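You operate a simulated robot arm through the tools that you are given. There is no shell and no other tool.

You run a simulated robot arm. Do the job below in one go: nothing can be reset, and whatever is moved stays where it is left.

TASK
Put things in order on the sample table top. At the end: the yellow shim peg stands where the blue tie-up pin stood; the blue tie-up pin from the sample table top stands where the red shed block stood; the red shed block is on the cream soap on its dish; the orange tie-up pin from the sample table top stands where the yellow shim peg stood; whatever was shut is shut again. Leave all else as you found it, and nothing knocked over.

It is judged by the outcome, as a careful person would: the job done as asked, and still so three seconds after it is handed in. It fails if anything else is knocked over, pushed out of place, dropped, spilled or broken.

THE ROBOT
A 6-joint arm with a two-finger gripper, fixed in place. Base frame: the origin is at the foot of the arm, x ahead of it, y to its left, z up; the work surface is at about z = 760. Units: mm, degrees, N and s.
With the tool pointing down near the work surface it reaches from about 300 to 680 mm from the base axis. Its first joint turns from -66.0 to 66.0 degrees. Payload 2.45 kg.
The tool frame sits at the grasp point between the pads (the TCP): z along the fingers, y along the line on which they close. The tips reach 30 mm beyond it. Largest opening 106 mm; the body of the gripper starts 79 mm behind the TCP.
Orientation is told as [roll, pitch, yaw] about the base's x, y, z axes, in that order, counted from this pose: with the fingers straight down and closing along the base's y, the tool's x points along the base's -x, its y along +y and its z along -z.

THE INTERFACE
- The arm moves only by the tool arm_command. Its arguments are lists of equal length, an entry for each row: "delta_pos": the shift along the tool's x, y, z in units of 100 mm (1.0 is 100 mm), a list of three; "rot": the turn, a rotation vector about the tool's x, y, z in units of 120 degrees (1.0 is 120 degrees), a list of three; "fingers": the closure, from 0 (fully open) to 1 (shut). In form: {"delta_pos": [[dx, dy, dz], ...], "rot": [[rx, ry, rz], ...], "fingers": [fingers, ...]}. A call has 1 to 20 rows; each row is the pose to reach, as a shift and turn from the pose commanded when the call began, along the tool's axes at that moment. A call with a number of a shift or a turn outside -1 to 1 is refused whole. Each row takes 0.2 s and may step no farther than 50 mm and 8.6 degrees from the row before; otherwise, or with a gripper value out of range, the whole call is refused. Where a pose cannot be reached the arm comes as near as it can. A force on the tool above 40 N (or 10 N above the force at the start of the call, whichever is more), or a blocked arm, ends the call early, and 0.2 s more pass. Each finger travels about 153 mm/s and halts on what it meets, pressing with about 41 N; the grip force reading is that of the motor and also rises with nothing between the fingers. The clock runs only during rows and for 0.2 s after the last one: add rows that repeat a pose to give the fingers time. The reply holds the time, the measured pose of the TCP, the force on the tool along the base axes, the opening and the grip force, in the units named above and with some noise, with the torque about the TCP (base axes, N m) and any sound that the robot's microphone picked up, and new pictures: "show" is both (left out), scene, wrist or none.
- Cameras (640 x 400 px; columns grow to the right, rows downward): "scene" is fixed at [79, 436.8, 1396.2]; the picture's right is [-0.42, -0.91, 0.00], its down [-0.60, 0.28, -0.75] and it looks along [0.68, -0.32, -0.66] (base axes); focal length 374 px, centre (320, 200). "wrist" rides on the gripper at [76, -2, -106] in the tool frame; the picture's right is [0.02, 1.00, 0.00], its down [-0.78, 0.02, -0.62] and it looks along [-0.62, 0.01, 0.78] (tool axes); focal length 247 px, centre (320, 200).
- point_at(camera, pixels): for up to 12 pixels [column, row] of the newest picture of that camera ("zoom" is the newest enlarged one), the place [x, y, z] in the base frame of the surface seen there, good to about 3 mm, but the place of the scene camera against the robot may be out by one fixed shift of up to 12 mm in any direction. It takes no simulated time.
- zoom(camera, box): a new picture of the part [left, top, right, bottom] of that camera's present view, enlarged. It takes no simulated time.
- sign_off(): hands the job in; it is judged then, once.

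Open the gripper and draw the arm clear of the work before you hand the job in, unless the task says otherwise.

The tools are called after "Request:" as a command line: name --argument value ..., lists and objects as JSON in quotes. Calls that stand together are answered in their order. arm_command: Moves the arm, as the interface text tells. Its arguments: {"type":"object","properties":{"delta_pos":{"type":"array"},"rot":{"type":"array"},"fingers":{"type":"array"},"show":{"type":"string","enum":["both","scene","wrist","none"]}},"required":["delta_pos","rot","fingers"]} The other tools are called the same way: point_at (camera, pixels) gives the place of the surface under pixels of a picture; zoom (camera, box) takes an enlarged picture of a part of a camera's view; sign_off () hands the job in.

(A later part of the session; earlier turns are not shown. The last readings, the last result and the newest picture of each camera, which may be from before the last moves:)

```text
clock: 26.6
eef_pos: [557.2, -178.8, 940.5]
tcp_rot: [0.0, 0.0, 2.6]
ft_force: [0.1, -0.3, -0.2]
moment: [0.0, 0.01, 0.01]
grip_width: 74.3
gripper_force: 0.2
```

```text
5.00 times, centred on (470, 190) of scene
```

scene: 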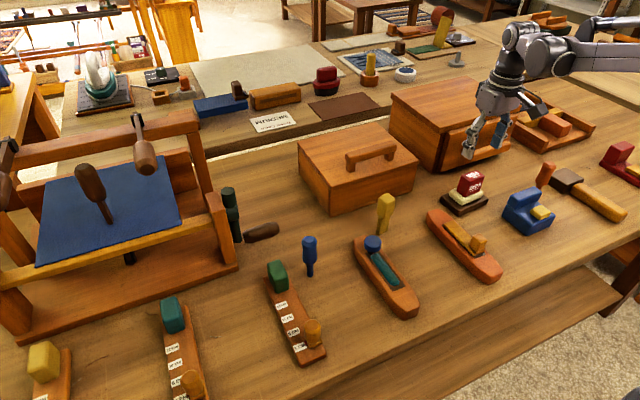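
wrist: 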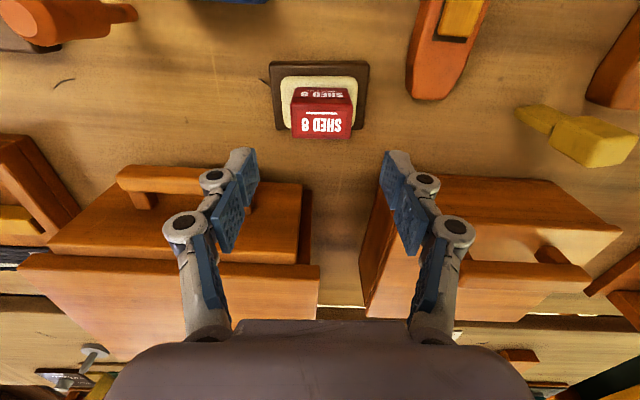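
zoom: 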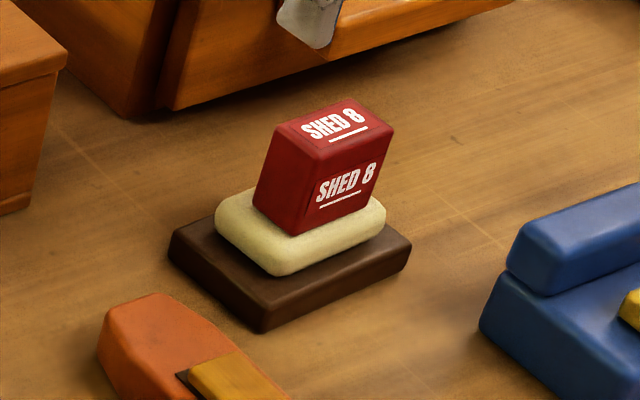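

The block sits centred on the soap. I'll check the level of its top face, and re-measure the other pins from this view.

Request:
point_at --camera "wrist" --pixels '[[296, 115], [345, 115], [320, 125], [300, 134], [342, 134], [532, 115], [560, 125], [590, 140], [605, 135], [45, 15], [30, 35]]'

Request:
zoom --camera "wrist" --box '[500, 80, 640, 180]'

```text
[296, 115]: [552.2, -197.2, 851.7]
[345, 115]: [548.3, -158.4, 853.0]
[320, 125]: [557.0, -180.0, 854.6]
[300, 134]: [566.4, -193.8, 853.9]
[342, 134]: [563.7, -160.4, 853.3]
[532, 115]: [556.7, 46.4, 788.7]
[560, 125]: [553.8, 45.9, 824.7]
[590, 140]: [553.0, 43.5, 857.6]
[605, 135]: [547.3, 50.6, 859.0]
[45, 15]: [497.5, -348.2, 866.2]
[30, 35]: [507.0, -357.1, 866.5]
```

```text
4.00 times, centred on (570, 130) of wrist
```

zoom: 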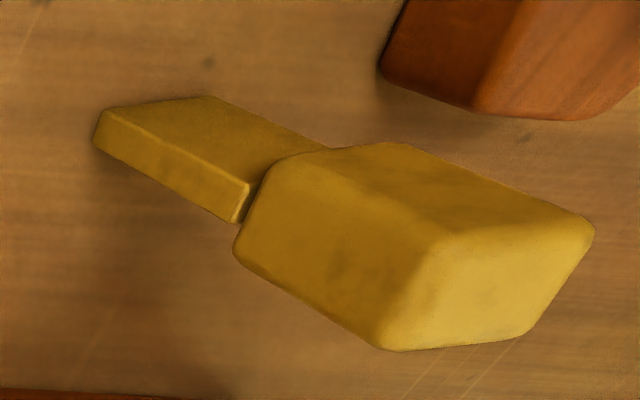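

The red block is level (top z≈853) at (557,-179). Next is the blue pin: I'll raise, square the yaw, and travel left toward it.

Request:
arm_command --delta_pos '[[0.2, 0, -0.2], [0.5, 0, -0.4], [0.8, 0, -0.5], [1.0, 0, -0.5]]' --rot '[[0, 0, 0.01], [0, 0, 0.0225], [0, 0, 0.0225], [0, 0, 0.0225]]' --fingers '[0.3, 0.3, 0.3, 0.3]' --show "none"

Request:
arm_command --delta_pos '[[0, 0.33, 0], [0, 0.67, 0], [0, 1.0, 0]]' --rot '[[0, 0, 0], [0, 0, 0], [0, 0, 0]]' --fingers '[0.3, 0.3, 0.3]' --show "none"

Request:
arm_command --delta_pos '[[0, 0.33, 0], [0, 0.67, 0], [0, 1.0, 0]]' --rot '[[0, 0, 0], [0, 0, 0], [0, 0, 0]]' --fingers '[0.3, 0.3, 0.3]' --show "both"

```text
clock: 27.6
eef_pos: [458.8, -182.4, 990.0]
tcp_rot: [0.0, -0.1, 0.0]
ft_force: [-0.1, -0.7, -0.4]
moment: [0.04, -0.05, -0.02]
grip_width: 74.1
gripper_force: 0.2
```

```text
clock: 28.4
eef_pos: [457.2, -84.3, 990.4]
tcp_rot: [0.0, -0.1, 0.0]
ft_force: [0.3, 1.0, -0.5]
moment: [0.01, -0.02, -0.01]
grip_width: 73.9
gripper_force: 0.1
```

```text
clock: 29.2
eef_pos: [458.1, 16.0, 991.5]
tcp_rot: [0.0, 0.0, -0.1]
ft_force: [-0.3, 0.5, 0.0]
moment: [-0.01, 0.0, 0.03]
grip_width: 74.1
gripper_force: 0.1
```

scene: 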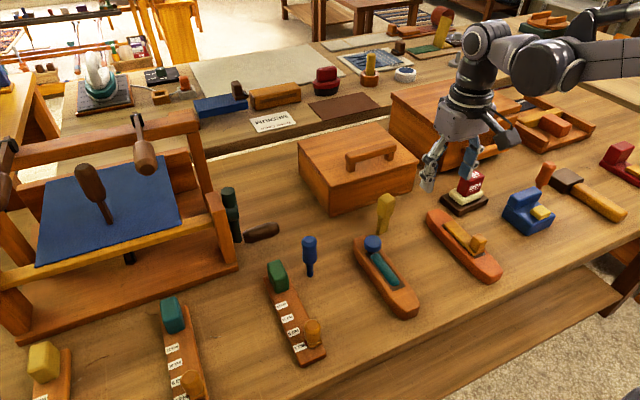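
wrist: 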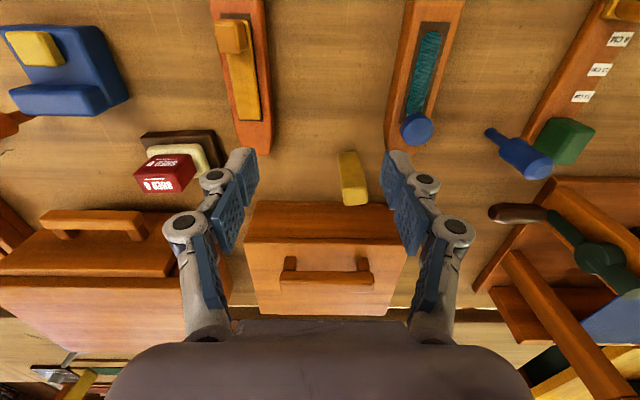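

From here I can see the yellow peg well, near (352,178). I'll measure its stem and head now, and get a first look at the blue pin near (520,150).

Request:
zoom --camera "wrist" --box '[310, 130, 390, 230]'

Request:
point_at --camera "zoom" --pixels '[[270, 95], [350, 95], [310, 90], [300, 170], [360, 170], [300, 260], [380, 260], [345, 290], [320, 130]]'

Request:
point_at --camera "wrist" --pixels '[[490, 131], [510, 143], [530, 158], [543, 168], [563, 140], [590, 210], [517, 213]]'

```text
4.00 times, centred on (350, 180) of wrist
```

zoom: 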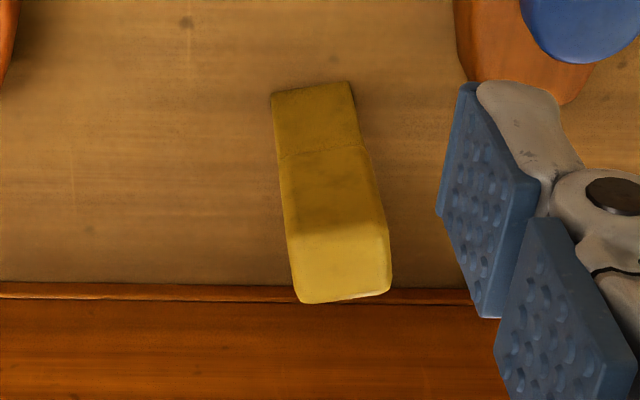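

```text
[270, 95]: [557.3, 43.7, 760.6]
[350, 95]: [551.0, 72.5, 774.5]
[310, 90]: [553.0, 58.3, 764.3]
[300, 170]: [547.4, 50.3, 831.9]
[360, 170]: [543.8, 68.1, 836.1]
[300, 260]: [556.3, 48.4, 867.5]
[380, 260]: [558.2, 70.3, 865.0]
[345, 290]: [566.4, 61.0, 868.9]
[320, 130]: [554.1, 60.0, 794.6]
```

```text
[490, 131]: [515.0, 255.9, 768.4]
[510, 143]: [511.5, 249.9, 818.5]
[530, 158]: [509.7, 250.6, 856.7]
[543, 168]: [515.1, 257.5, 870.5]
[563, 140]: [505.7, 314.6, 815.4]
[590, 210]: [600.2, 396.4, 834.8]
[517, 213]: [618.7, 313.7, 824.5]
```

The yellow peg's stem stands around (557,59), with its head top at z≈868. I'll continue left to the blue pin.

Request:
arm_command --delta_pos '[[0, 0.33, 0], [0, 0.67, 0], [0, 1.0, 0]]' --rot '[[0, 0, 0], [0, 0, 0], [0, 0, 0]]' --fingers '[0.3, 0.3, 0.3]' --show "none"

Request:
arm_command --delta_pos '[[0.1, 0.33, 0], [0.2, 0.67, 0], [0.3, 1.0, 0]]' --rot '[[0, 0, 0], [0, 0, 0], [0, 0, 0]]' --fingers '[0.3, 0.3, 0.3]' --show "none"

Request:
arm_command --delta_pos '[[0, 0.2, 0], [0, 0.4, 0], [0, 0.4, 0]]' --rot '[[0, 0, 0], [0, 0, 0], [0, 0, 0]]' --fingers '[0.3, 0.3, 0.3]' --show "both"

```text
clock: 30.0
eef_pos: [457.1, 115.5, 990.3]
tcp_rot: [0.0, 0.0, -0.1]
ft_force: [0.5, -0.2, -0.2]
moment: [-0.02, -0.02, -0.01]
grip_width: 74.3
gripper_force: 0.1
```

```text
clock: 30.8
eef_pos: [424.8, 213.8, 989.7]
tcp_rot: [-0.1, 0.0, 0.0]
ft_force: [0.4, 0.9, -1.2]
moment: [0.01, -0.02, -0.02]
grip_width: 74.2
gripper_force: 0.2
```

```text
clock: 31.6
eef_pos: [424.6, 257.9, 990.0]
tcp_rot: [0.1, 0.0, 0.0]
ft_force: [0.1, -0.3, -0.1]
moment: [0.01, 0.04, 0.0]
grip_width: 74.1
gripper_force: 0.2
```

scene: 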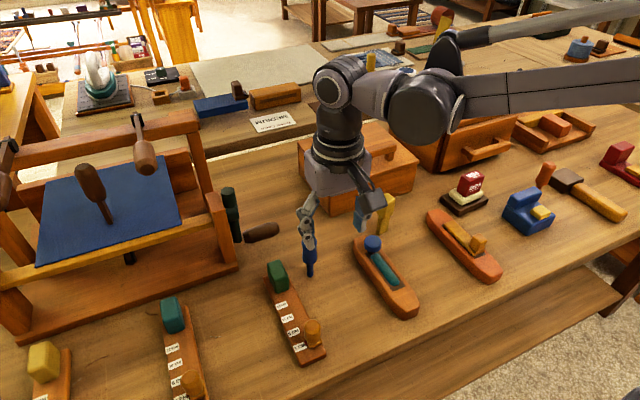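
wrist: 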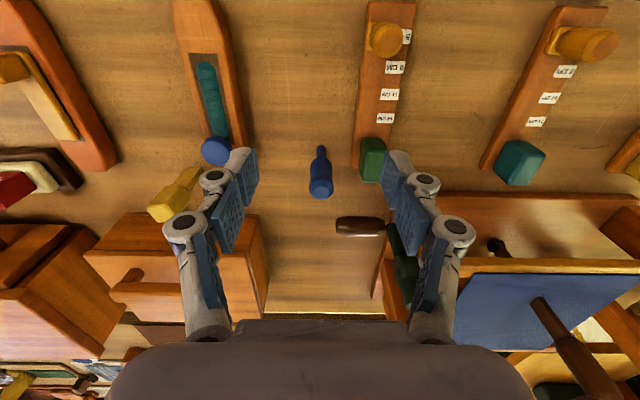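

The blue pin is at (321,175), nearly aligned with the tool. I'll zoom in and measure its base and head.

Request:
zoom --camera "wrist" --box '[280, 130, 380, 210]'

Request:
point_at --camera "wrist" --pixels '[[320.5, 148], [320.5, 155], [321, 165], [321, 175], [321, 188], [321, 193], [311, 175], [331, 175], [370, 150], [385, 230], [340, 225], [245, 205]]'

```text
5.00 times, centred on (330, 170) of wrist
```

zoom: 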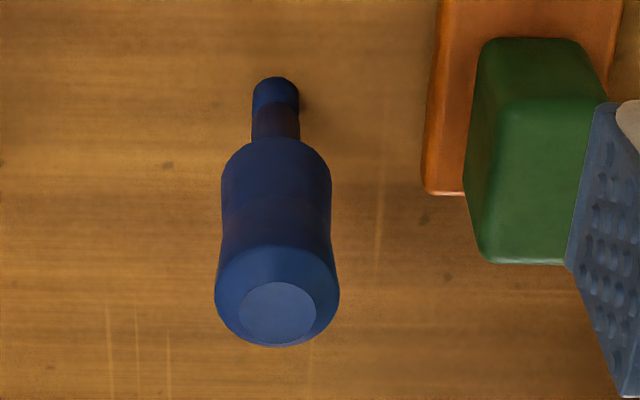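

```text
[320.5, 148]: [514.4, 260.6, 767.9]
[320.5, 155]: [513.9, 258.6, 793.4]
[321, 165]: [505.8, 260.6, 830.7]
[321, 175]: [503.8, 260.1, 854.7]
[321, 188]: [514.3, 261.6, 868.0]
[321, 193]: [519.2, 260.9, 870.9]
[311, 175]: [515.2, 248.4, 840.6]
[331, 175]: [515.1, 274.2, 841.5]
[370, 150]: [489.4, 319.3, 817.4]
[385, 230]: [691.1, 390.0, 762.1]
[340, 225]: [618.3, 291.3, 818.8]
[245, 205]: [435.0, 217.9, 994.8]
```

By pixel geometry the pin stands 93 mm ahead of the TCP and ~0.8 mm to +y, upright, top z≈870. I'll move above it with the opening at ~53 mm, since the green block is 48 mm to the side.

Request:
arm_command --delta_pos '[[-0.31, 0.008, 0], [-0.62, 0.008, 0], [-0.93, 0.008, 0], [-0.93, 0.008, 0.2], [-0.93, 0.008, 0.4], [-0.93, 0.008, 0.6], [-0.93, 0.008, 0.6]]' --rot '[[0, 0, 0], [0, 0, 0], [0, 0, 0], [0, 0, 0], [0, 0, 0], [0, 0, 0], [0, 0, 0]]' --fingers '[0.4, 0.5, 0.5, 0.5, 0.5, 0.5, 0.5]' --show "both"

```text
clock: 33.2
eef_pos: [517.4, 257.0, 929.3]
tcp_rot: [0.0, 0.0, 0.1]
ft_force: [-0.7, 0.7, 0.9]
moment: [-0.04, -0.02, -0.01]
grip_width: 53.1
gripper_force: 0.1
```

scene: 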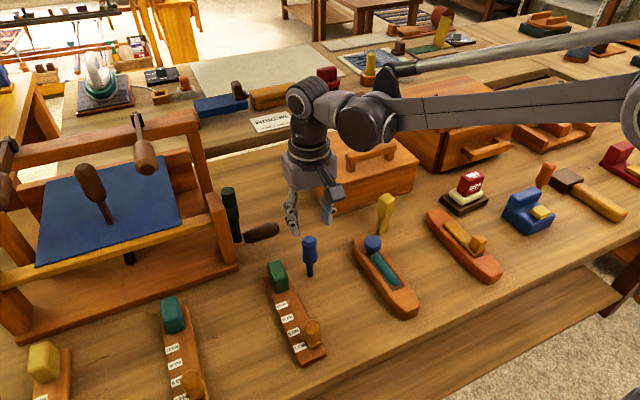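
wrist: 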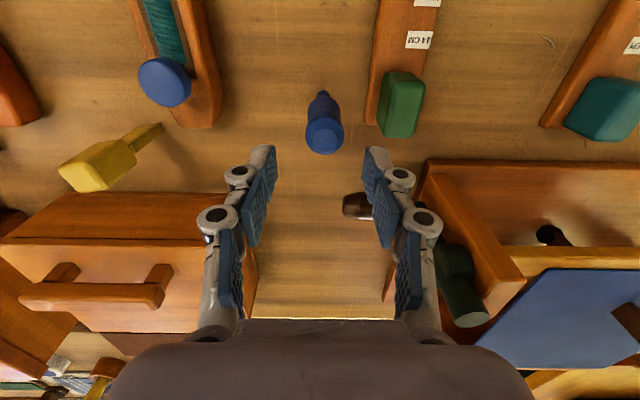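

I'll zoom in on the pin for the final alignment; the tool axis at pin-top height should appear at about (320.7,139).

Request:
zoom --camera "wrist" --box '[280, 80, 380, 160]'

Request:
point_at --camera "wrist" --pixels '[[324, 141], [324, 146], [322, 97], [305, 130], [343, 130]]'

```text
5.00 times, centred on (330, 120) of wrist
```

zoom: 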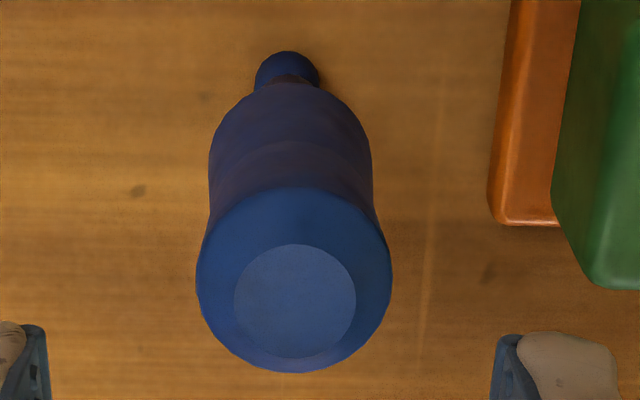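

```text
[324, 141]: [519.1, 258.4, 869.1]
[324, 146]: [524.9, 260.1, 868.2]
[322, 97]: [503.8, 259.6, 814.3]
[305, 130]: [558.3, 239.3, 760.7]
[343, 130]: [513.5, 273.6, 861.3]
```

The pin is about 3 mm to +y and 1.5 mm forward of the tool axis. I'll correct and descend so the TCP is at z≈850.

Request:
arm_command --delta_pos '[[-0.013, 0.03, 0.1], [-0.013, 0.03, 0.3], [-0.013, 0.03, 0.5], [-0.013, 0.03, 0.65], [-0.013, 0.03, 0.79], [-0.013, 0.03, 0.79]]' --rot '[[0, 0, 0], [0, 0, 0], [0, 0, 0], [0, 0, 0], [0, 0, 0], [0, 0, 0]]' --fingers '[0.5, 0.5, 0.5, 0.5, 0.5, 0.5]' --show "both"

Request:
zoom --camera "wrist" --box '[240, 120, 400, 260]'

```text
clock: 34.6
eef_pos: [521.8, 259.7, 850.9]
tcp_rot: [0.0, -0.1, 0.0]
ft_force: [0.1, 0.4, 0.0]
moment: [-0.01, 0.02, -0.02]
grip_width: 52.8
gripper_force: 0.1
```

scene: 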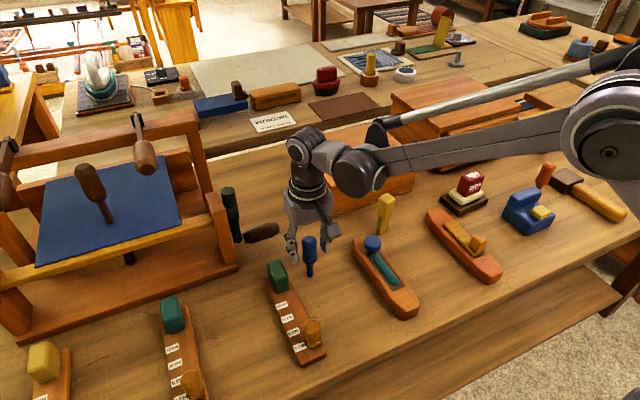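
wrist: 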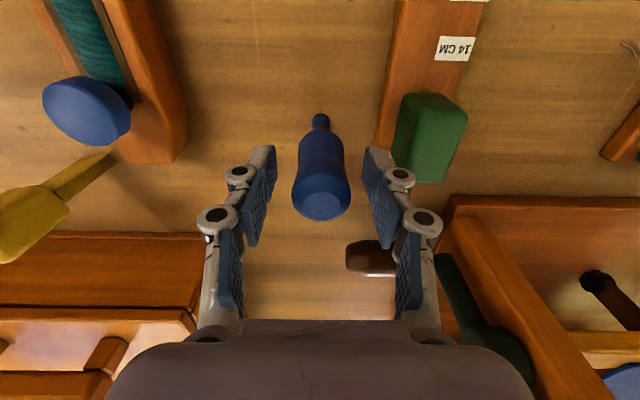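

```text
2.86 times, centred on (320, 190) of wrist
```

zoom: 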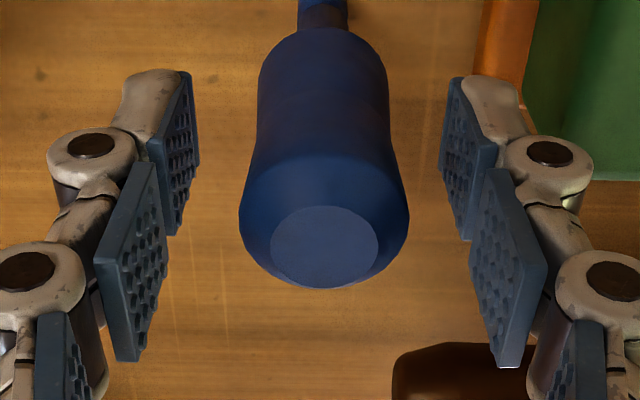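

The pin stands between the pads, within ~1 mm in y. I'll nudge back 2 mm in x and close slowly.

Request:
arm_command --delta_pos '[[0.02, 0.007, 0], [0.02, 0.007, 0], [0.02, 0.007, 0], [0.02, 0.007, 0], [0.02, 0.007, 0], [0.02, 0.007, 0], [0.02, 0.007, 0], [0.02, 0.007, 0]]' --rot '[[0, 0, 0], [0, 0, 0], [0, 0, 0], [0, 0, 0], [0, 0, 0], [0, 0, 0], [0, 0, 0], [0, 0, 0]]' --fingers '[0.55, 0.62, 0.68, 0.72, 0.76, 0.8, 0.9, 0.9]' --show "both"

Request:
zoom --camera "wrist" --box '[240, 120, 400, 260]'

```text
clock: 36.4
eef_pos: [519.6, 260.2, 851.5]
tcp_rot: [0.0, 0.0, 0.1]
ft_force: [0.1, 0.2, 0.7]
moment: [0.03, 0.02, 0.02]
grip_width: 26.6
gripper_force: 41.1
```

scene: 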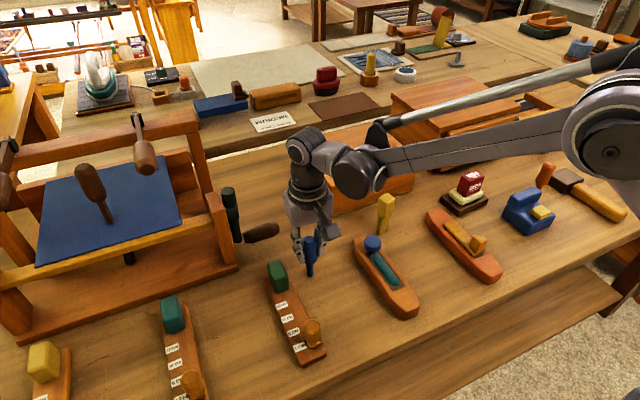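
wrist: 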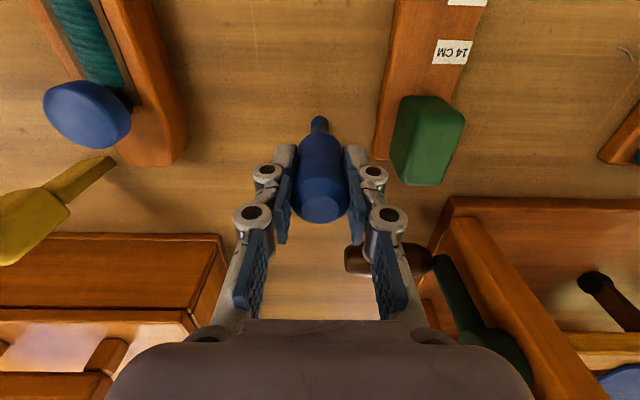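

```text
2.86 times, centred on (320, 190) of wrist
```

zoom: 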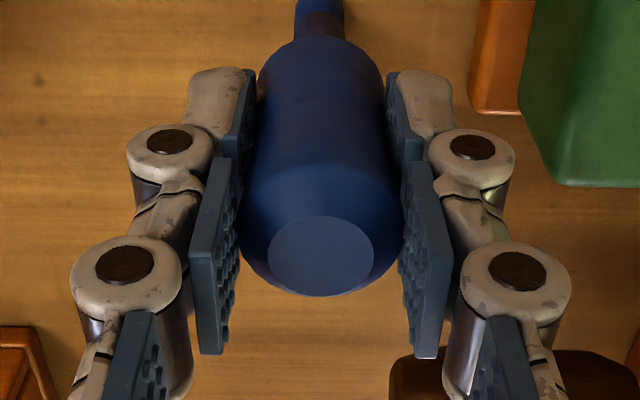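

The blue pin is gripped upright at 26.6 mm. I'll lift it straight up, noting its foot was at (518.5,260) with TCP z≈851.

Request:
arm_command --delta_pos '[[0, 0, -0.05], [0, 0, -0.25], [0, 0, -0.5], [0, 0, -0.75], [0, 0, -1.0], [0, 0, -1.0]]' --rot '[[0, 0, 0], [0, 0, 0], [0, 0, 0], [0, 0, 0], [0, 0, 0], [0, 0, 0]]' --fingers '[0.9, 0.9, 0.9, 0.9, 0.9, 0.9]' --show "both"

```text
clock: 37.8
eef_pos: [519.5, 261.3, 951.8]
tcp_rot: [0.0, 0.0, 0.0]
ft_force: [0.4, 0.1, -0.8]
moment: [0.0, -0.03, -0.02]
grip_width: 26.8
gripper_force: 40.8
```

scene: 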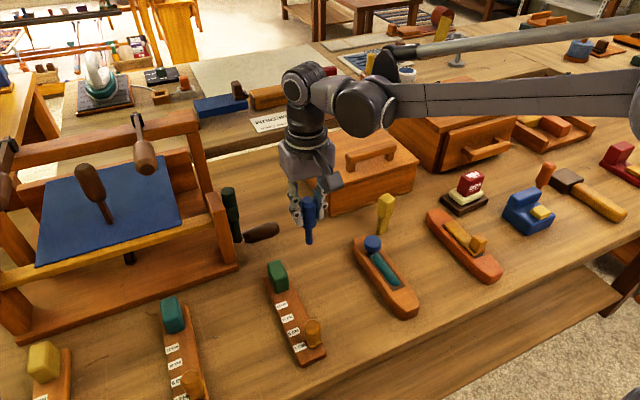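
wrist: 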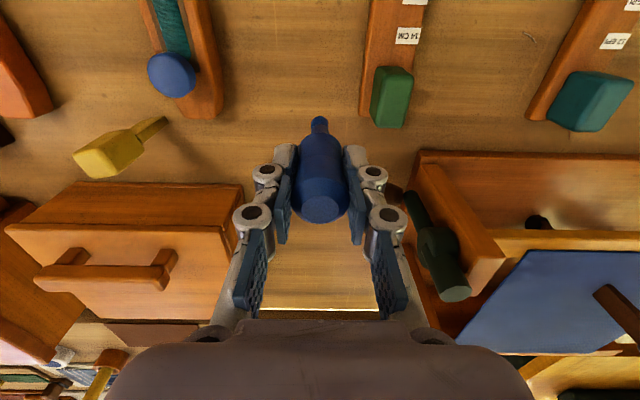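

The pin lifted cleanly, with its foot about 100 mm above the table. I'll carry it to the red block's old spot (420.5,440.7).

Request:
arm_command --delta_pos '[[0.12, 0.22, -0.1], [0.25, 0.45, -0.2], [0.37, 0.67, -0.2], [0.5, 0.9, -0.2]]' --rot '[[0, 0, 0], [0, 0, 0], [0, 0, 0], [0, 0, 0]]' --fingers '[0.9, 0.9, 0.9, 0.9]' --show "none"

Request:
arm_command --delta_pos '[[0.12, 0.22, 0], [0.24, 0.45, 0], [0.36, 0.67, 0], [0.477, 0.9, 0], [0.477, 0.9, 0]]' --rot '[[0, 0, 0], [0, 0, 0], [0, 0, 0], [0, 0, 0], [0, 0, 0]]' --fingers '[0.9, 0.9, 0.9, 0.9, 0.9]' --show "both"

```text
clock: 38.8
eef_pos: [469.6, 349.9, 971.8]
tcp_rot: [0.0, 0.0, 0.0]
ft_force: [0.1, -0.4, -1.1]
moment: [-0.02, 0.02, 0.02]
grip_width: 26.5
gripper_force: 41.1
```

```text
clock: 40.0
eef_pos: [421.9, 441.8, 973.0]
tcp_rot: [-0.1, 0.0, 0.0]
ft_force: [0.4, 0.1, -0.7]
moment: [0.02, -0.01, -0.02]
grip_width: 26.8
gripper_force: 40.9
```

scene: 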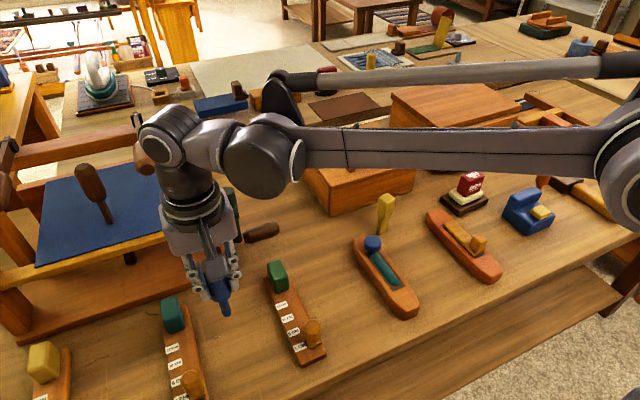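
wrist: 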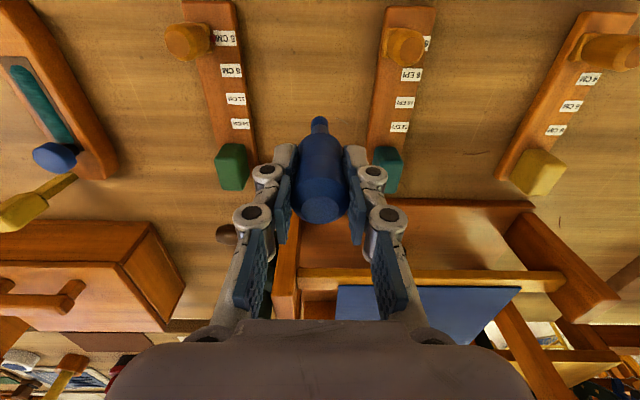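

The pin is over the old red-block spot. I'll lower 115 mm in two steps, then feel for the table.

Request:
arm_command --delta_pos '[[0, 0, 0.25], [0, 0, 0.5], [0, 0, 0.75], [0, 0, 0.95]]' --rot '[[0, 0, 0], [0, 0, 0], [0, 0, 0], [0, 0, 0]]' --fingers '[0.9, 0.9, 0.9, 0.9]' --show "none"

Request:
arm_command --delta_pos '[[0, 0, 0.08], [0, 0, 0.16], [0, 0, 0.21], [0, 0, 0.23], [0, 0, 0.23]]' --rot '[[0, 0, 0], [0, 0, 0], [0, 0, 0], [0, 0, 0], [0, 0, 0]]' --fingers '[0.9, 0.9, 0.9, 0.9, 0.9]' --show "both"

Request:
zoom --camera "scene" --box '[180, 270, 290, 380]'

```text
clock: 41.0
eef_pos: [422.0, 440.7, 876.2]
tcp_rot: [0.0, 0.0, -0.1]
ft_force: [-0.6, -0.5, -0.3]
moment: [-0.02, -0.02, 0.02]
grip_width: 26.9
gripper_force: 41.1
```

```text
clock: 42.2
eef_pos: [422.0, 439.7, 852.6]
tcp_rot: [0.0, 0.0, 0.1]
ft_force: [0.7, 0.3, -0.5]
moment: [0.0, 0.01, 0.03]
grip_width: 26.7
gripper_force: 41.6
```

scene: 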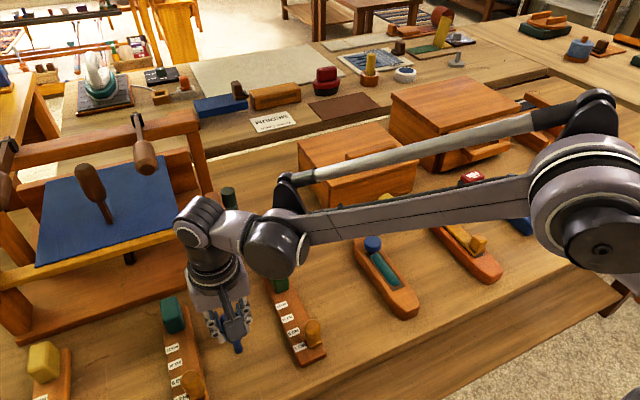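
wrist: 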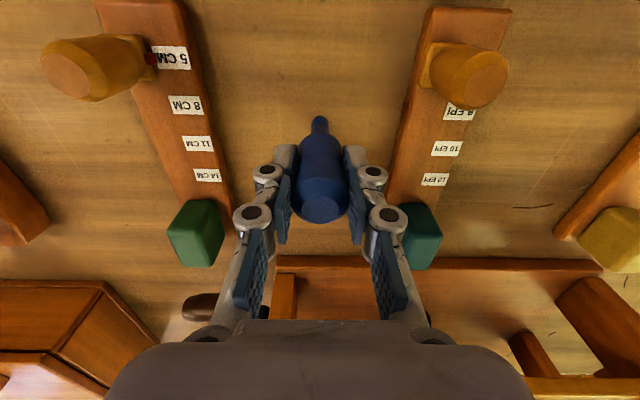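

```text
3.64 times, centred on (235, 325) of scene
```

zoom: 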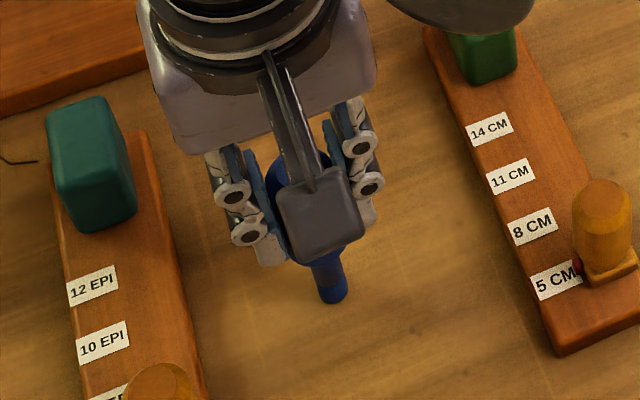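

About 2 mm above the expected contact. I'll lower in small steps, reading the force.

Request:
arm_command --delta_pos '[[0, 0, 0.005], [0, 0, 0.012], [0, 0, 0.012]]' --rot '[[0, 0, 0], [0, 0, 0], [0, 0, 0]]' --fingers '[0.9, 0.9, 0.9]' --show "none"

Request:
arm_command --delta_pos '[[0, 0, 0.004], [0, 0, 0.007], [0, 0, 0.007]]' --rot '[[0, 0, 0], [0, 0, 0], [0, 0, 0]]' --fingers '[0.9, 0.9, 0.9]' --show "none"

```text
clock: 43.0
eef_pos: [422.0, 440.0, 851.8]
tcp_rot: [0.1, 0.1, 0.0]
ft_force: [0.0, -0.2, -0.5]
moment: [0.01, -0.01, -0.01]
grip_width: 26.8
gripper_force: 41.3
```

```text
clock: 43.8
eef_pos: [421.9, 440.6, 851.4]
tcp_rot: [0.0, 0.0, 0.0]
ft_force: [-0.7, 0.5, 15.0]
moment: [-0.03, 0.06, -0.01]
grip_width: 26.7
gripper_force: 40.9
```

Contact with the table at 15 N. I'll back off 0.6 mm and open slowly.

Request:
arm_command --delta_pos '[[0, 0, -0.003], [0, 0, -0.006], [0, 0, -0.006]]' --rot '[[0, 0, 0], [0, 0, 0], [0, 0, 0]]' --fingers '[0.9, 0.9, 0.9]' --show "none"

Request:
arm_command --delta_pos '[[0, 0, 0], [0, 0, 0], [0, 0, 0], [0, 0, 0], [0, 0, 0], [0, 0, 0]]' --rot '[[0, 0, 0], [0, 0, 0], [0, 0, 0], [0, 0, 0], [0, 0, 0], [0, 0, 0]]' --fingers '[0.73, 0.7, 0.65, 0.6, 0.5, 0.5]' --show "both"

Request:
zoom --camera "wrist" --box '[240, 100, 400, 260]'

```text
clock: 44.6
eef_pos: [421.6, 439.9, 851.9]
tcp_rot: [0.1, -0.1, -0.1]
ft_force: [-1.1, 0.0, -0.1]
moment: [0.02, 0.02, 0.0]
grip_width: 27.0
gripper_force: 40.9
```

```text
clock: 46.0
eef_pos: [421.1, 440.7, 851.4]
tcp_rot: [0.0, 0.1, 0.0]
ft_force: [0.4, 0.1, 0.8]
moment: [0.0, 0.0, 0.0]
grip_width: 53.3
gripper_force: 0.1
```

scene: 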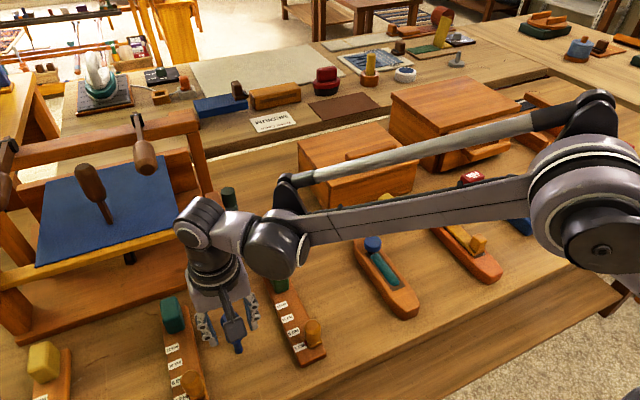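
wrist: 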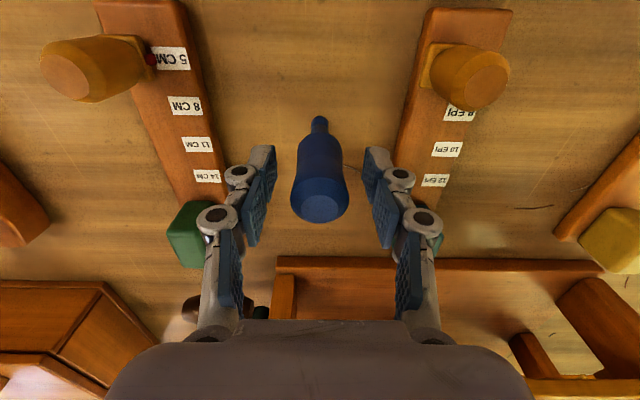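

```text
2.50 times, centred on (320, 180) of wrist
```

zoom: 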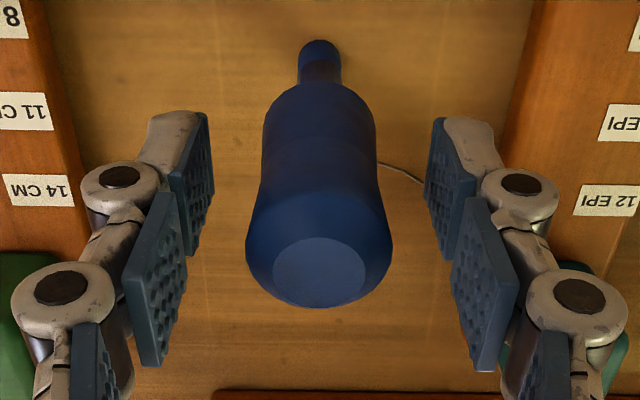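

The blue pin stands free and upright. I'll raise straight up.

Request:
arm_command --delta_pos '[[0, 0, -0.1], [0, 0, -0.25], [0, 0, -0.5], [0, 0, -0.75], [0, 0, -1.0], [0, 0, -1.0]]' --rot '[[0, 0, 0], [0, 0, 0], [0, 0, 0], [0, 0, 0], [0, 0, 0], [0, 0, 0]]' --fingers '[0.5, 0.5, 0.5, 0.5, 0.5, 0.5]' --show "both"

Request:
zoom --camera "wrist" --box '[270, 80, 370, 180]'

Request:
point_at --camera "wrist" --pixels '[[320, 145], [320, 110], [320, 120]]'

```text
clock: 47.4
eef_pos: [421.0, 440.0, 952.8]
tcp_rot: [0.0, 0.0, 0.0]
ft_force: [-0.3, -0.1, -0.3]
moment: [0.04, 0.01, -0.03]
grip_width: 52.9
gripper_force: 0.0
```

scene: 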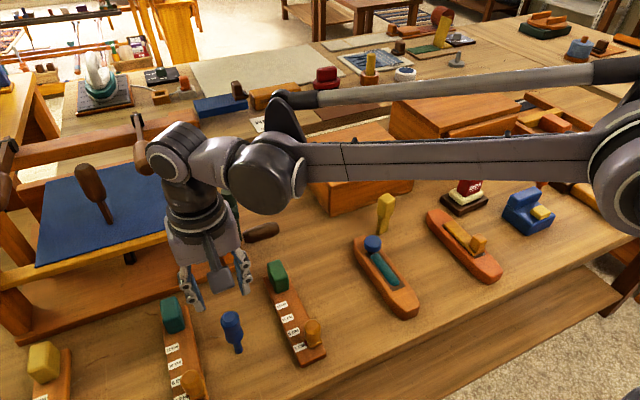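
wrist: 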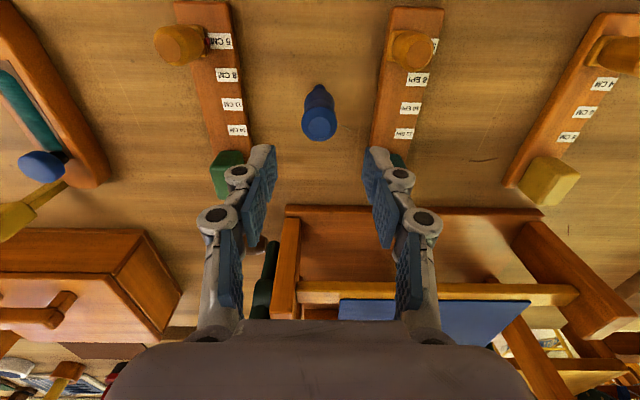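

```text
4.00 times, centred on (320, 130) of wrist
```

zoom: 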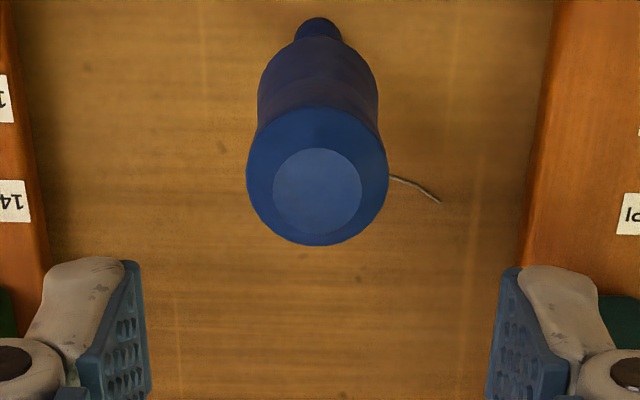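

```text
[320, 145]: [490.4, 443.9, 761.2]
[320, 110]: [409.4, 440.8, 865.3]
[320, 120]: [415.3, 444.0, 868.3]
```

The blue pin stands at the red block's old spot. Next is the yellow peg: I'll travel back right to view it head-on.

Request:
arm_command --delta_pos '[[-0.1, -0.25, -0.1], [-0.2, -0.55, -0.25], [-0.35, -0.8, -0.385], [-0.432, -1.0, -0.385]]' --rot '[[0, 0, 0], [0, 0, 0], [0, 0, 0], [0, 0, 0]]' --fingers '[0.5, 0.5, 0.5, 0.5]' --show "none"

Request:
arm_command --delta_pos '[[0, -0.33, 0], [0, -0.67, 0], [0, -1.0, 0]]' --rot '[[0, 0, 0], [0, 0, 0], [0, 0, 0]]' --fingers '[0.5, 0.5, 0.5]' --show "none"

Request:
arm_command --delta_pos '[[0, -0.33, 0], [0, -0.67, 0], [0, -1.0, 0]]' --rot '[[0, 0, 0], [0, 0, 0], [0, 0, 0]]' --fingers '[0.5, 0.5, 0.5]' --show "none"

Request:
arm_command --delta_pos '[[0, -0.3, 0], [0, -0.6, 0], [0, -0.807, 0], [0, -0.807, 0]]' --rot '[[0, 0, 0], [0, 0, 0], [0, 0, 0], [0, 0, 0]]' --fingers '[0.5, 0.5, 0.5, 0.5]' --show "both"

Request:
zoom --camera "wrist" --box '[280, 130, 360, 230]'

```text
clock: 48.4
eef_pos: [465.0, 341.3, 990.7]
tcp_rot: [0.0, 0.1, 0.0]
ft_force: [0.4, 0.2, 1.1]
moment: [-0.02, -0.01, 0.02]
grip_width: 53.0
gripper_force: 0.1
```

```text
clock: 49.2
eef_pos: [464.5, 242.8, 988.5]
tcp_rot: [0.0, 0.0, -0.1]
ft_force: [0.3, 1.0, -1.2]
moment: [-0.02, 0.0, 0.02]
grip_width: 53.0
gripper_force: 0.1
```

```text
clock: 50.0
eef_pos: [463.5, 140.9, 990.7]
tcp_rot: [-0.1, -0.1, 0.0]
ft_force: [-0.9, 0.3, 0.2]
moment: [0.03, -0.01, -0.06]
grip_width: 52.9
gripper_force: 0.0
```

```text
clock: 51.0
eef_pos: [463.8, 60.6, 990.8]
tcp_rot: [0.0, 0.0, 0.0]
ft_force: [-0.6, 0.2, -1.2]
moment: [0.02, 0.02, -0.03]
grip_width: 53.0
gripper_force: 0.1
```

scene: 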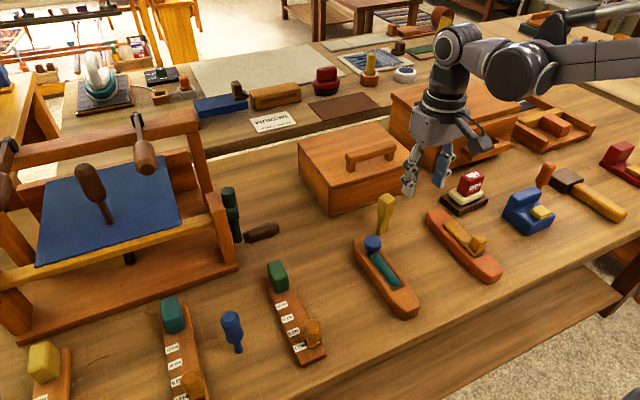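
wrist: 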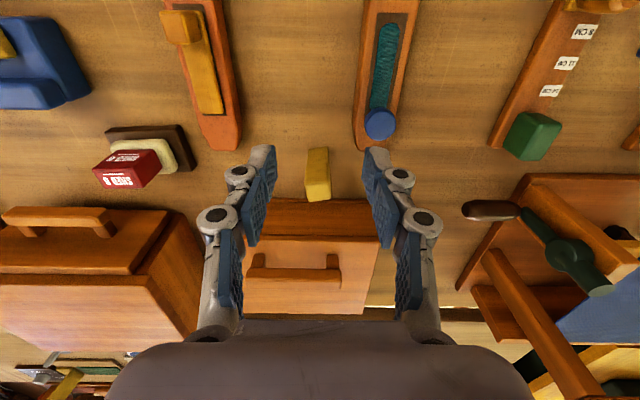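

```text
4.00 times, centred on (320, 180) of wrist
```

zoom: 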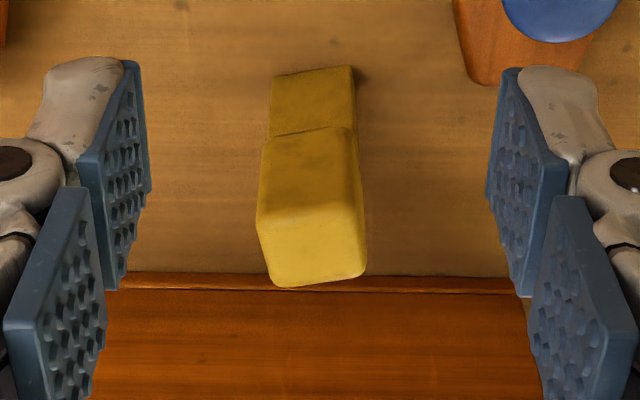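

The yellow head shows its top face in the zoom at about (258..365, 215..287). I'll measure the corners and stem edges for position and yaw.

Request:
point_at --camera "zoom" --pixels '[[264, 230], [348, 216], [360, 272], [278, 282], [312, 250], [275, 84], [350, 72], [312, 85], [272, 128], [352, 122], [262, 200], [352, 185]]'

Request:
point_at --camera "wrist" --pixels '[[318, 201], [300, 204], [340, 204], [380, 125], [215, 135]]'

```text
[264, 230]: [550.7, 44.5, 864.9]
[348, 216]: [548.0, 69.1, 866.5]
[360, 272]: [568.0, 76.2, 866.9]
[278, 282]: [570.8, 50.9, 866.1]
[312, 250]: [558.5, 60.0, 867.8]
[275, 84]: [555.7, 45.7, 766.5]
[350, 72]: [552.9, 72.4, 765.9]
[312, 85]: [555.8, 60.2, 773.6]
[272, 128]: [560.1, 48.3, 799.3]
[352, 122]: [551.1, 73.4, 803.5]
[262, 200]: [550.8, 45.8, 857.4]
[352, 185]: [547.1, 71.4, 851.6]
```

```text
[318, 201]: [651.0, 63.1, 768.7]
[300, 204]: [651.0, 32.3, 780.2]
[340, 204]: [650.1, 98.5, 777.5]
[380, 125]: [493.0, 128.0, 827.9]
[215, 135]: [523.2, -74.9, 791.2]
```

The yellow peg's head is about 27 × 22 mm, turned +11°, centred 96.5 mm ahead of the TCP and 0.8 mm to -y. I'll move above it with matching yaw.

Request:
arm_command --delta_pos '[[-0.32, -0.007, 0], [-0.64, -0.007, 0], [-0.965, -0.007, 0], [-0.965, -0.007, 0.2], [-0.965, -0.007, 0.4], [-0.965, -0.007, 0.6], [-0.965, -0.007, 0.6]]' --rot '[[0, 0, -0.03], [0, 0, -0.06], [0, 0, -0.0917], [0, 0, -0.0917], [0, 0, -0.0917], [0, 0, -0.0917], [0, 0, -0.0917]]' --fingers '[0.5, 0.5, 0.5, 0.5, 0.5, 0.5, 0.5]' --show "both"

Request:
zoom --camera "wrist" --box '[270, 70, 370, 170]'

```text
clock: 52.6
eef_pos: [561.0, 59.3, 930.0]
tcp_rot: [0.1, 0.0, 11.0]
ft_force: [-0.5, 0.9, -0.4]
moment: [-0.02, 0.0, 0.03]
grip_width: 53.0
gripper_force: 0.1
```

scene: 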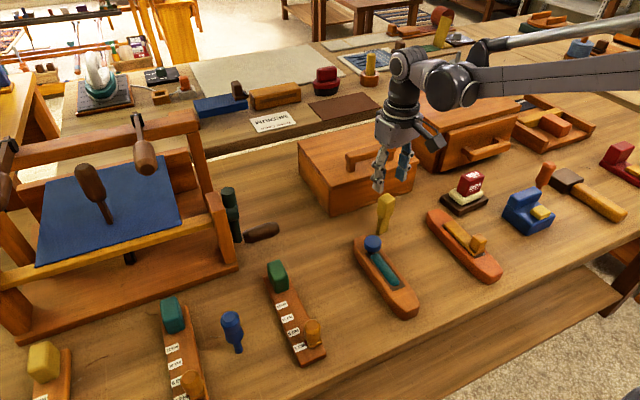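
wrist: 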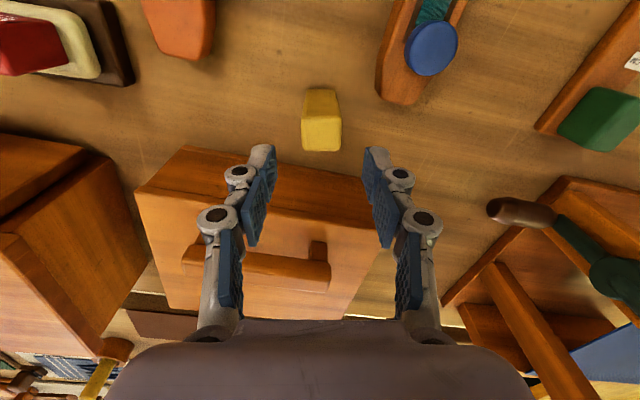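

```text
4.00 times, centred on (320, 120) of wrist
```

zoom: 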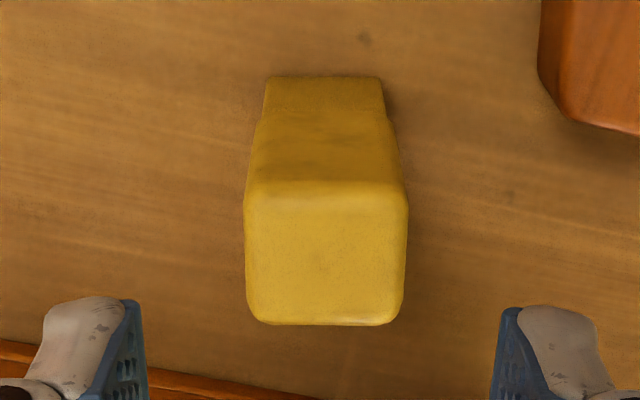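

The head is squared with the gripper and nearly centred. I'll apply a 2 mm correction and descend to TCP z≈850.

Request:
arm_command --delta_pos '[[0.02, 0.006, 0.1], [0.02, 0.006, 0.3], [0.02, 0.006, 0.5], [0.02, 0.006, 0.65], [0.02, 0.006, 0.8], [0.02, 0.006, 0.8]]' --rot '[[0, 0, 0], [0, 0, 0], [0, 0, 0], [0, 0, 0], [0, 0, 0], [0, 0, 0]]' --fingers '[0.5, 0.5, 0.5, 0.5, 0.5, 0.5]' --show "both"

Request:
zoom --camera "wrist" --box '[240, 120, 400, 260]'

```text
clock: 54.0
eef_pos: [558.3, 59.4, 850.2]
tcp_rot: [0.0, 0.0, 11.0]
ft_force: [1.0, 0.3, 0.7]
moment: [0.03, -0.04, -0.02]
grip_width: 53.2
gripper_force: 0.0
```

scene: 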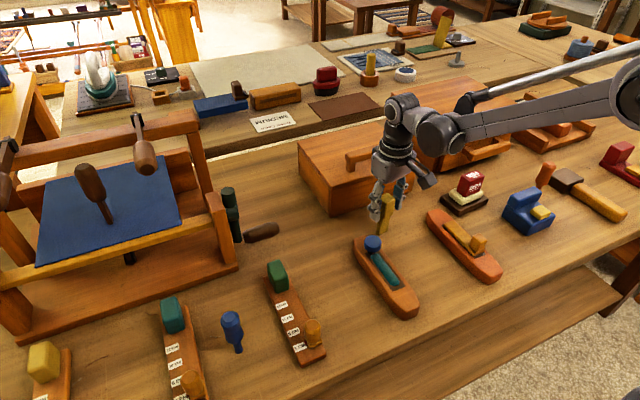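
wrist: 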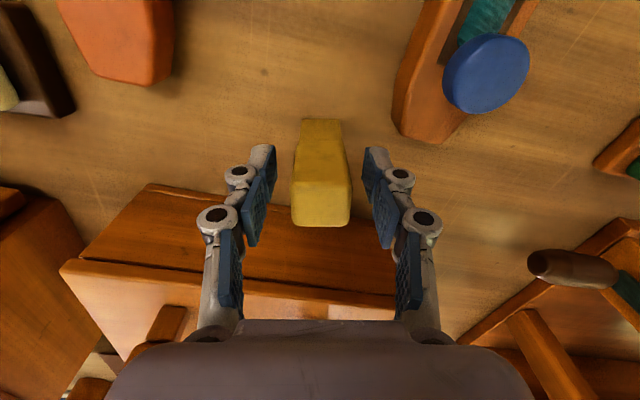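

```text
2.86 times, centred on (320, 190) of wrist
```

zoom: 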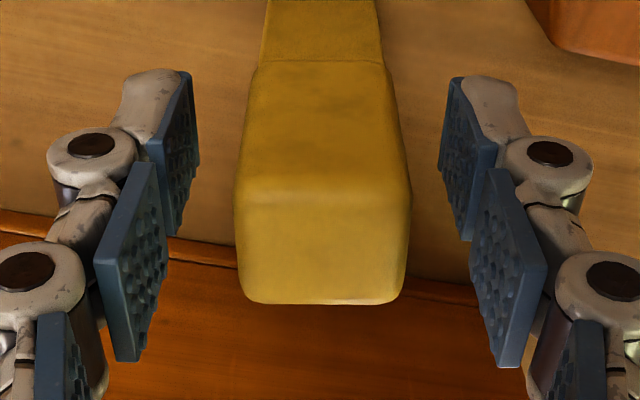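

Well centred. I'll close slowly on the head.

Request:
arm_command --delta_pos '[[0, 0.006, 0], [0, 0.006, 0], [0, 0.006, 0], [0, 0.006, 0], [0, 0.006, 0], [0, 0.006, 0], [0, 0.006, 0], [0, 0.006, 0]]' --rot '[[0, 0, 0], [0, 0, 0], [0, 0, 0], [0, 0, 0], [0, 0, 0], [0, 0, 0], [0, 0, 0], [0, 0, 0]]' --fingers '[0.55, 0.62, 0.67, 0.71, 0.75, 0.8, 0.9, 0.9]' --show "both"

Request:
zoom --camera "wrist" --box '[240, 120, 400, 260]'

```text
clock: 55.8
eef_pos: [560.1, 58.8, 850.7]
tcp_rot: [0.0, -0.1, 10.9]
ft_force: [0.3, 0.5, 1.4]
moment: [0.05, -0.04, -0.01]
grip_width: 28.6
gripper_force: 41.1
```

scene: 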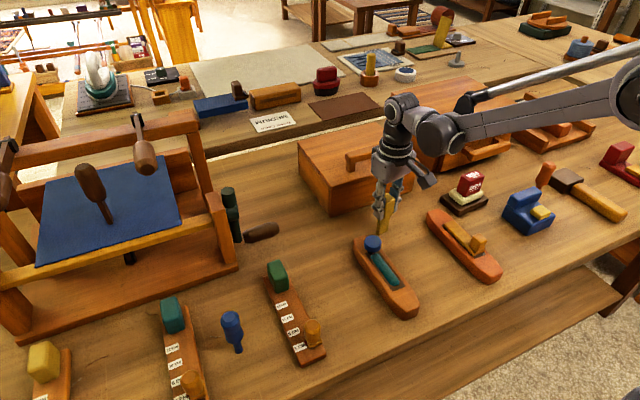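
wrist: 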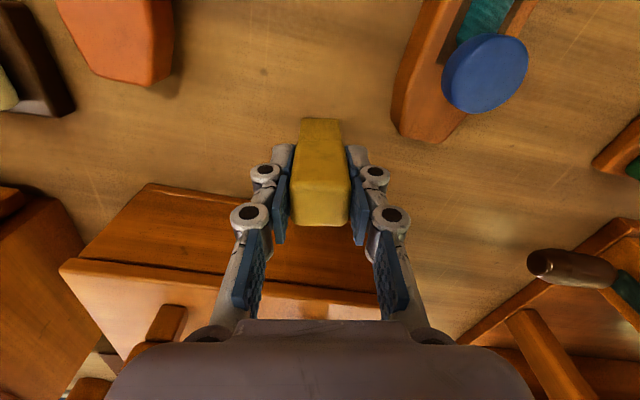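

```text
2.86 times, centred on (320, 190) of wrist
```

zoom: 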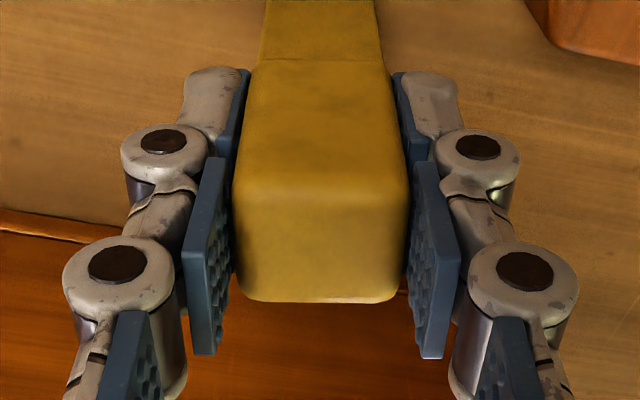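

Gripped at 28.6 mm; the yellow peg's spot is (559,60). I'll lift straight up.

Request:
arm_command --delta_pos '[[0, 0, -0.05], [0, 0, -0.25], [0, 0, -0.5], [0, 0, -0.75], [0, 0, -1.0], [0, 0, -1.0]]' --rot '[[0, 0, 0], [0, 0, 0], [0, 0, 0], [0, 0, 0], [0, 0, 0], [0, 0, 0]]' --fingers '[0.9, 0.9, 0.9, 0.9, 0.9, 0.9]' --show "both"

```text
clock: 57.2
eef_pos: [559.0, 60.6, 951.0]
tcp_rot: [0.0, 0.0, 11.0]
ft_force: [0.0, 0.0, -0.8]
moment: [0.0, -0.01, -0.01]
grip_width: 28.8
gripper_force: 40.7
```

scene: 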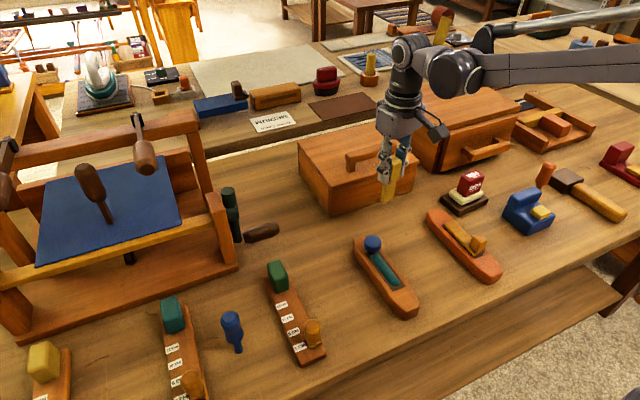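
wrist: 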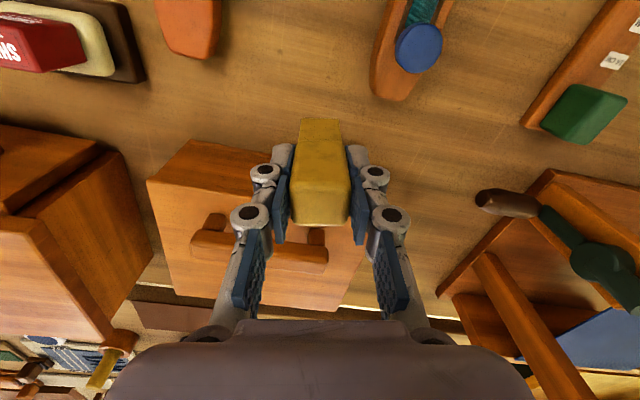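

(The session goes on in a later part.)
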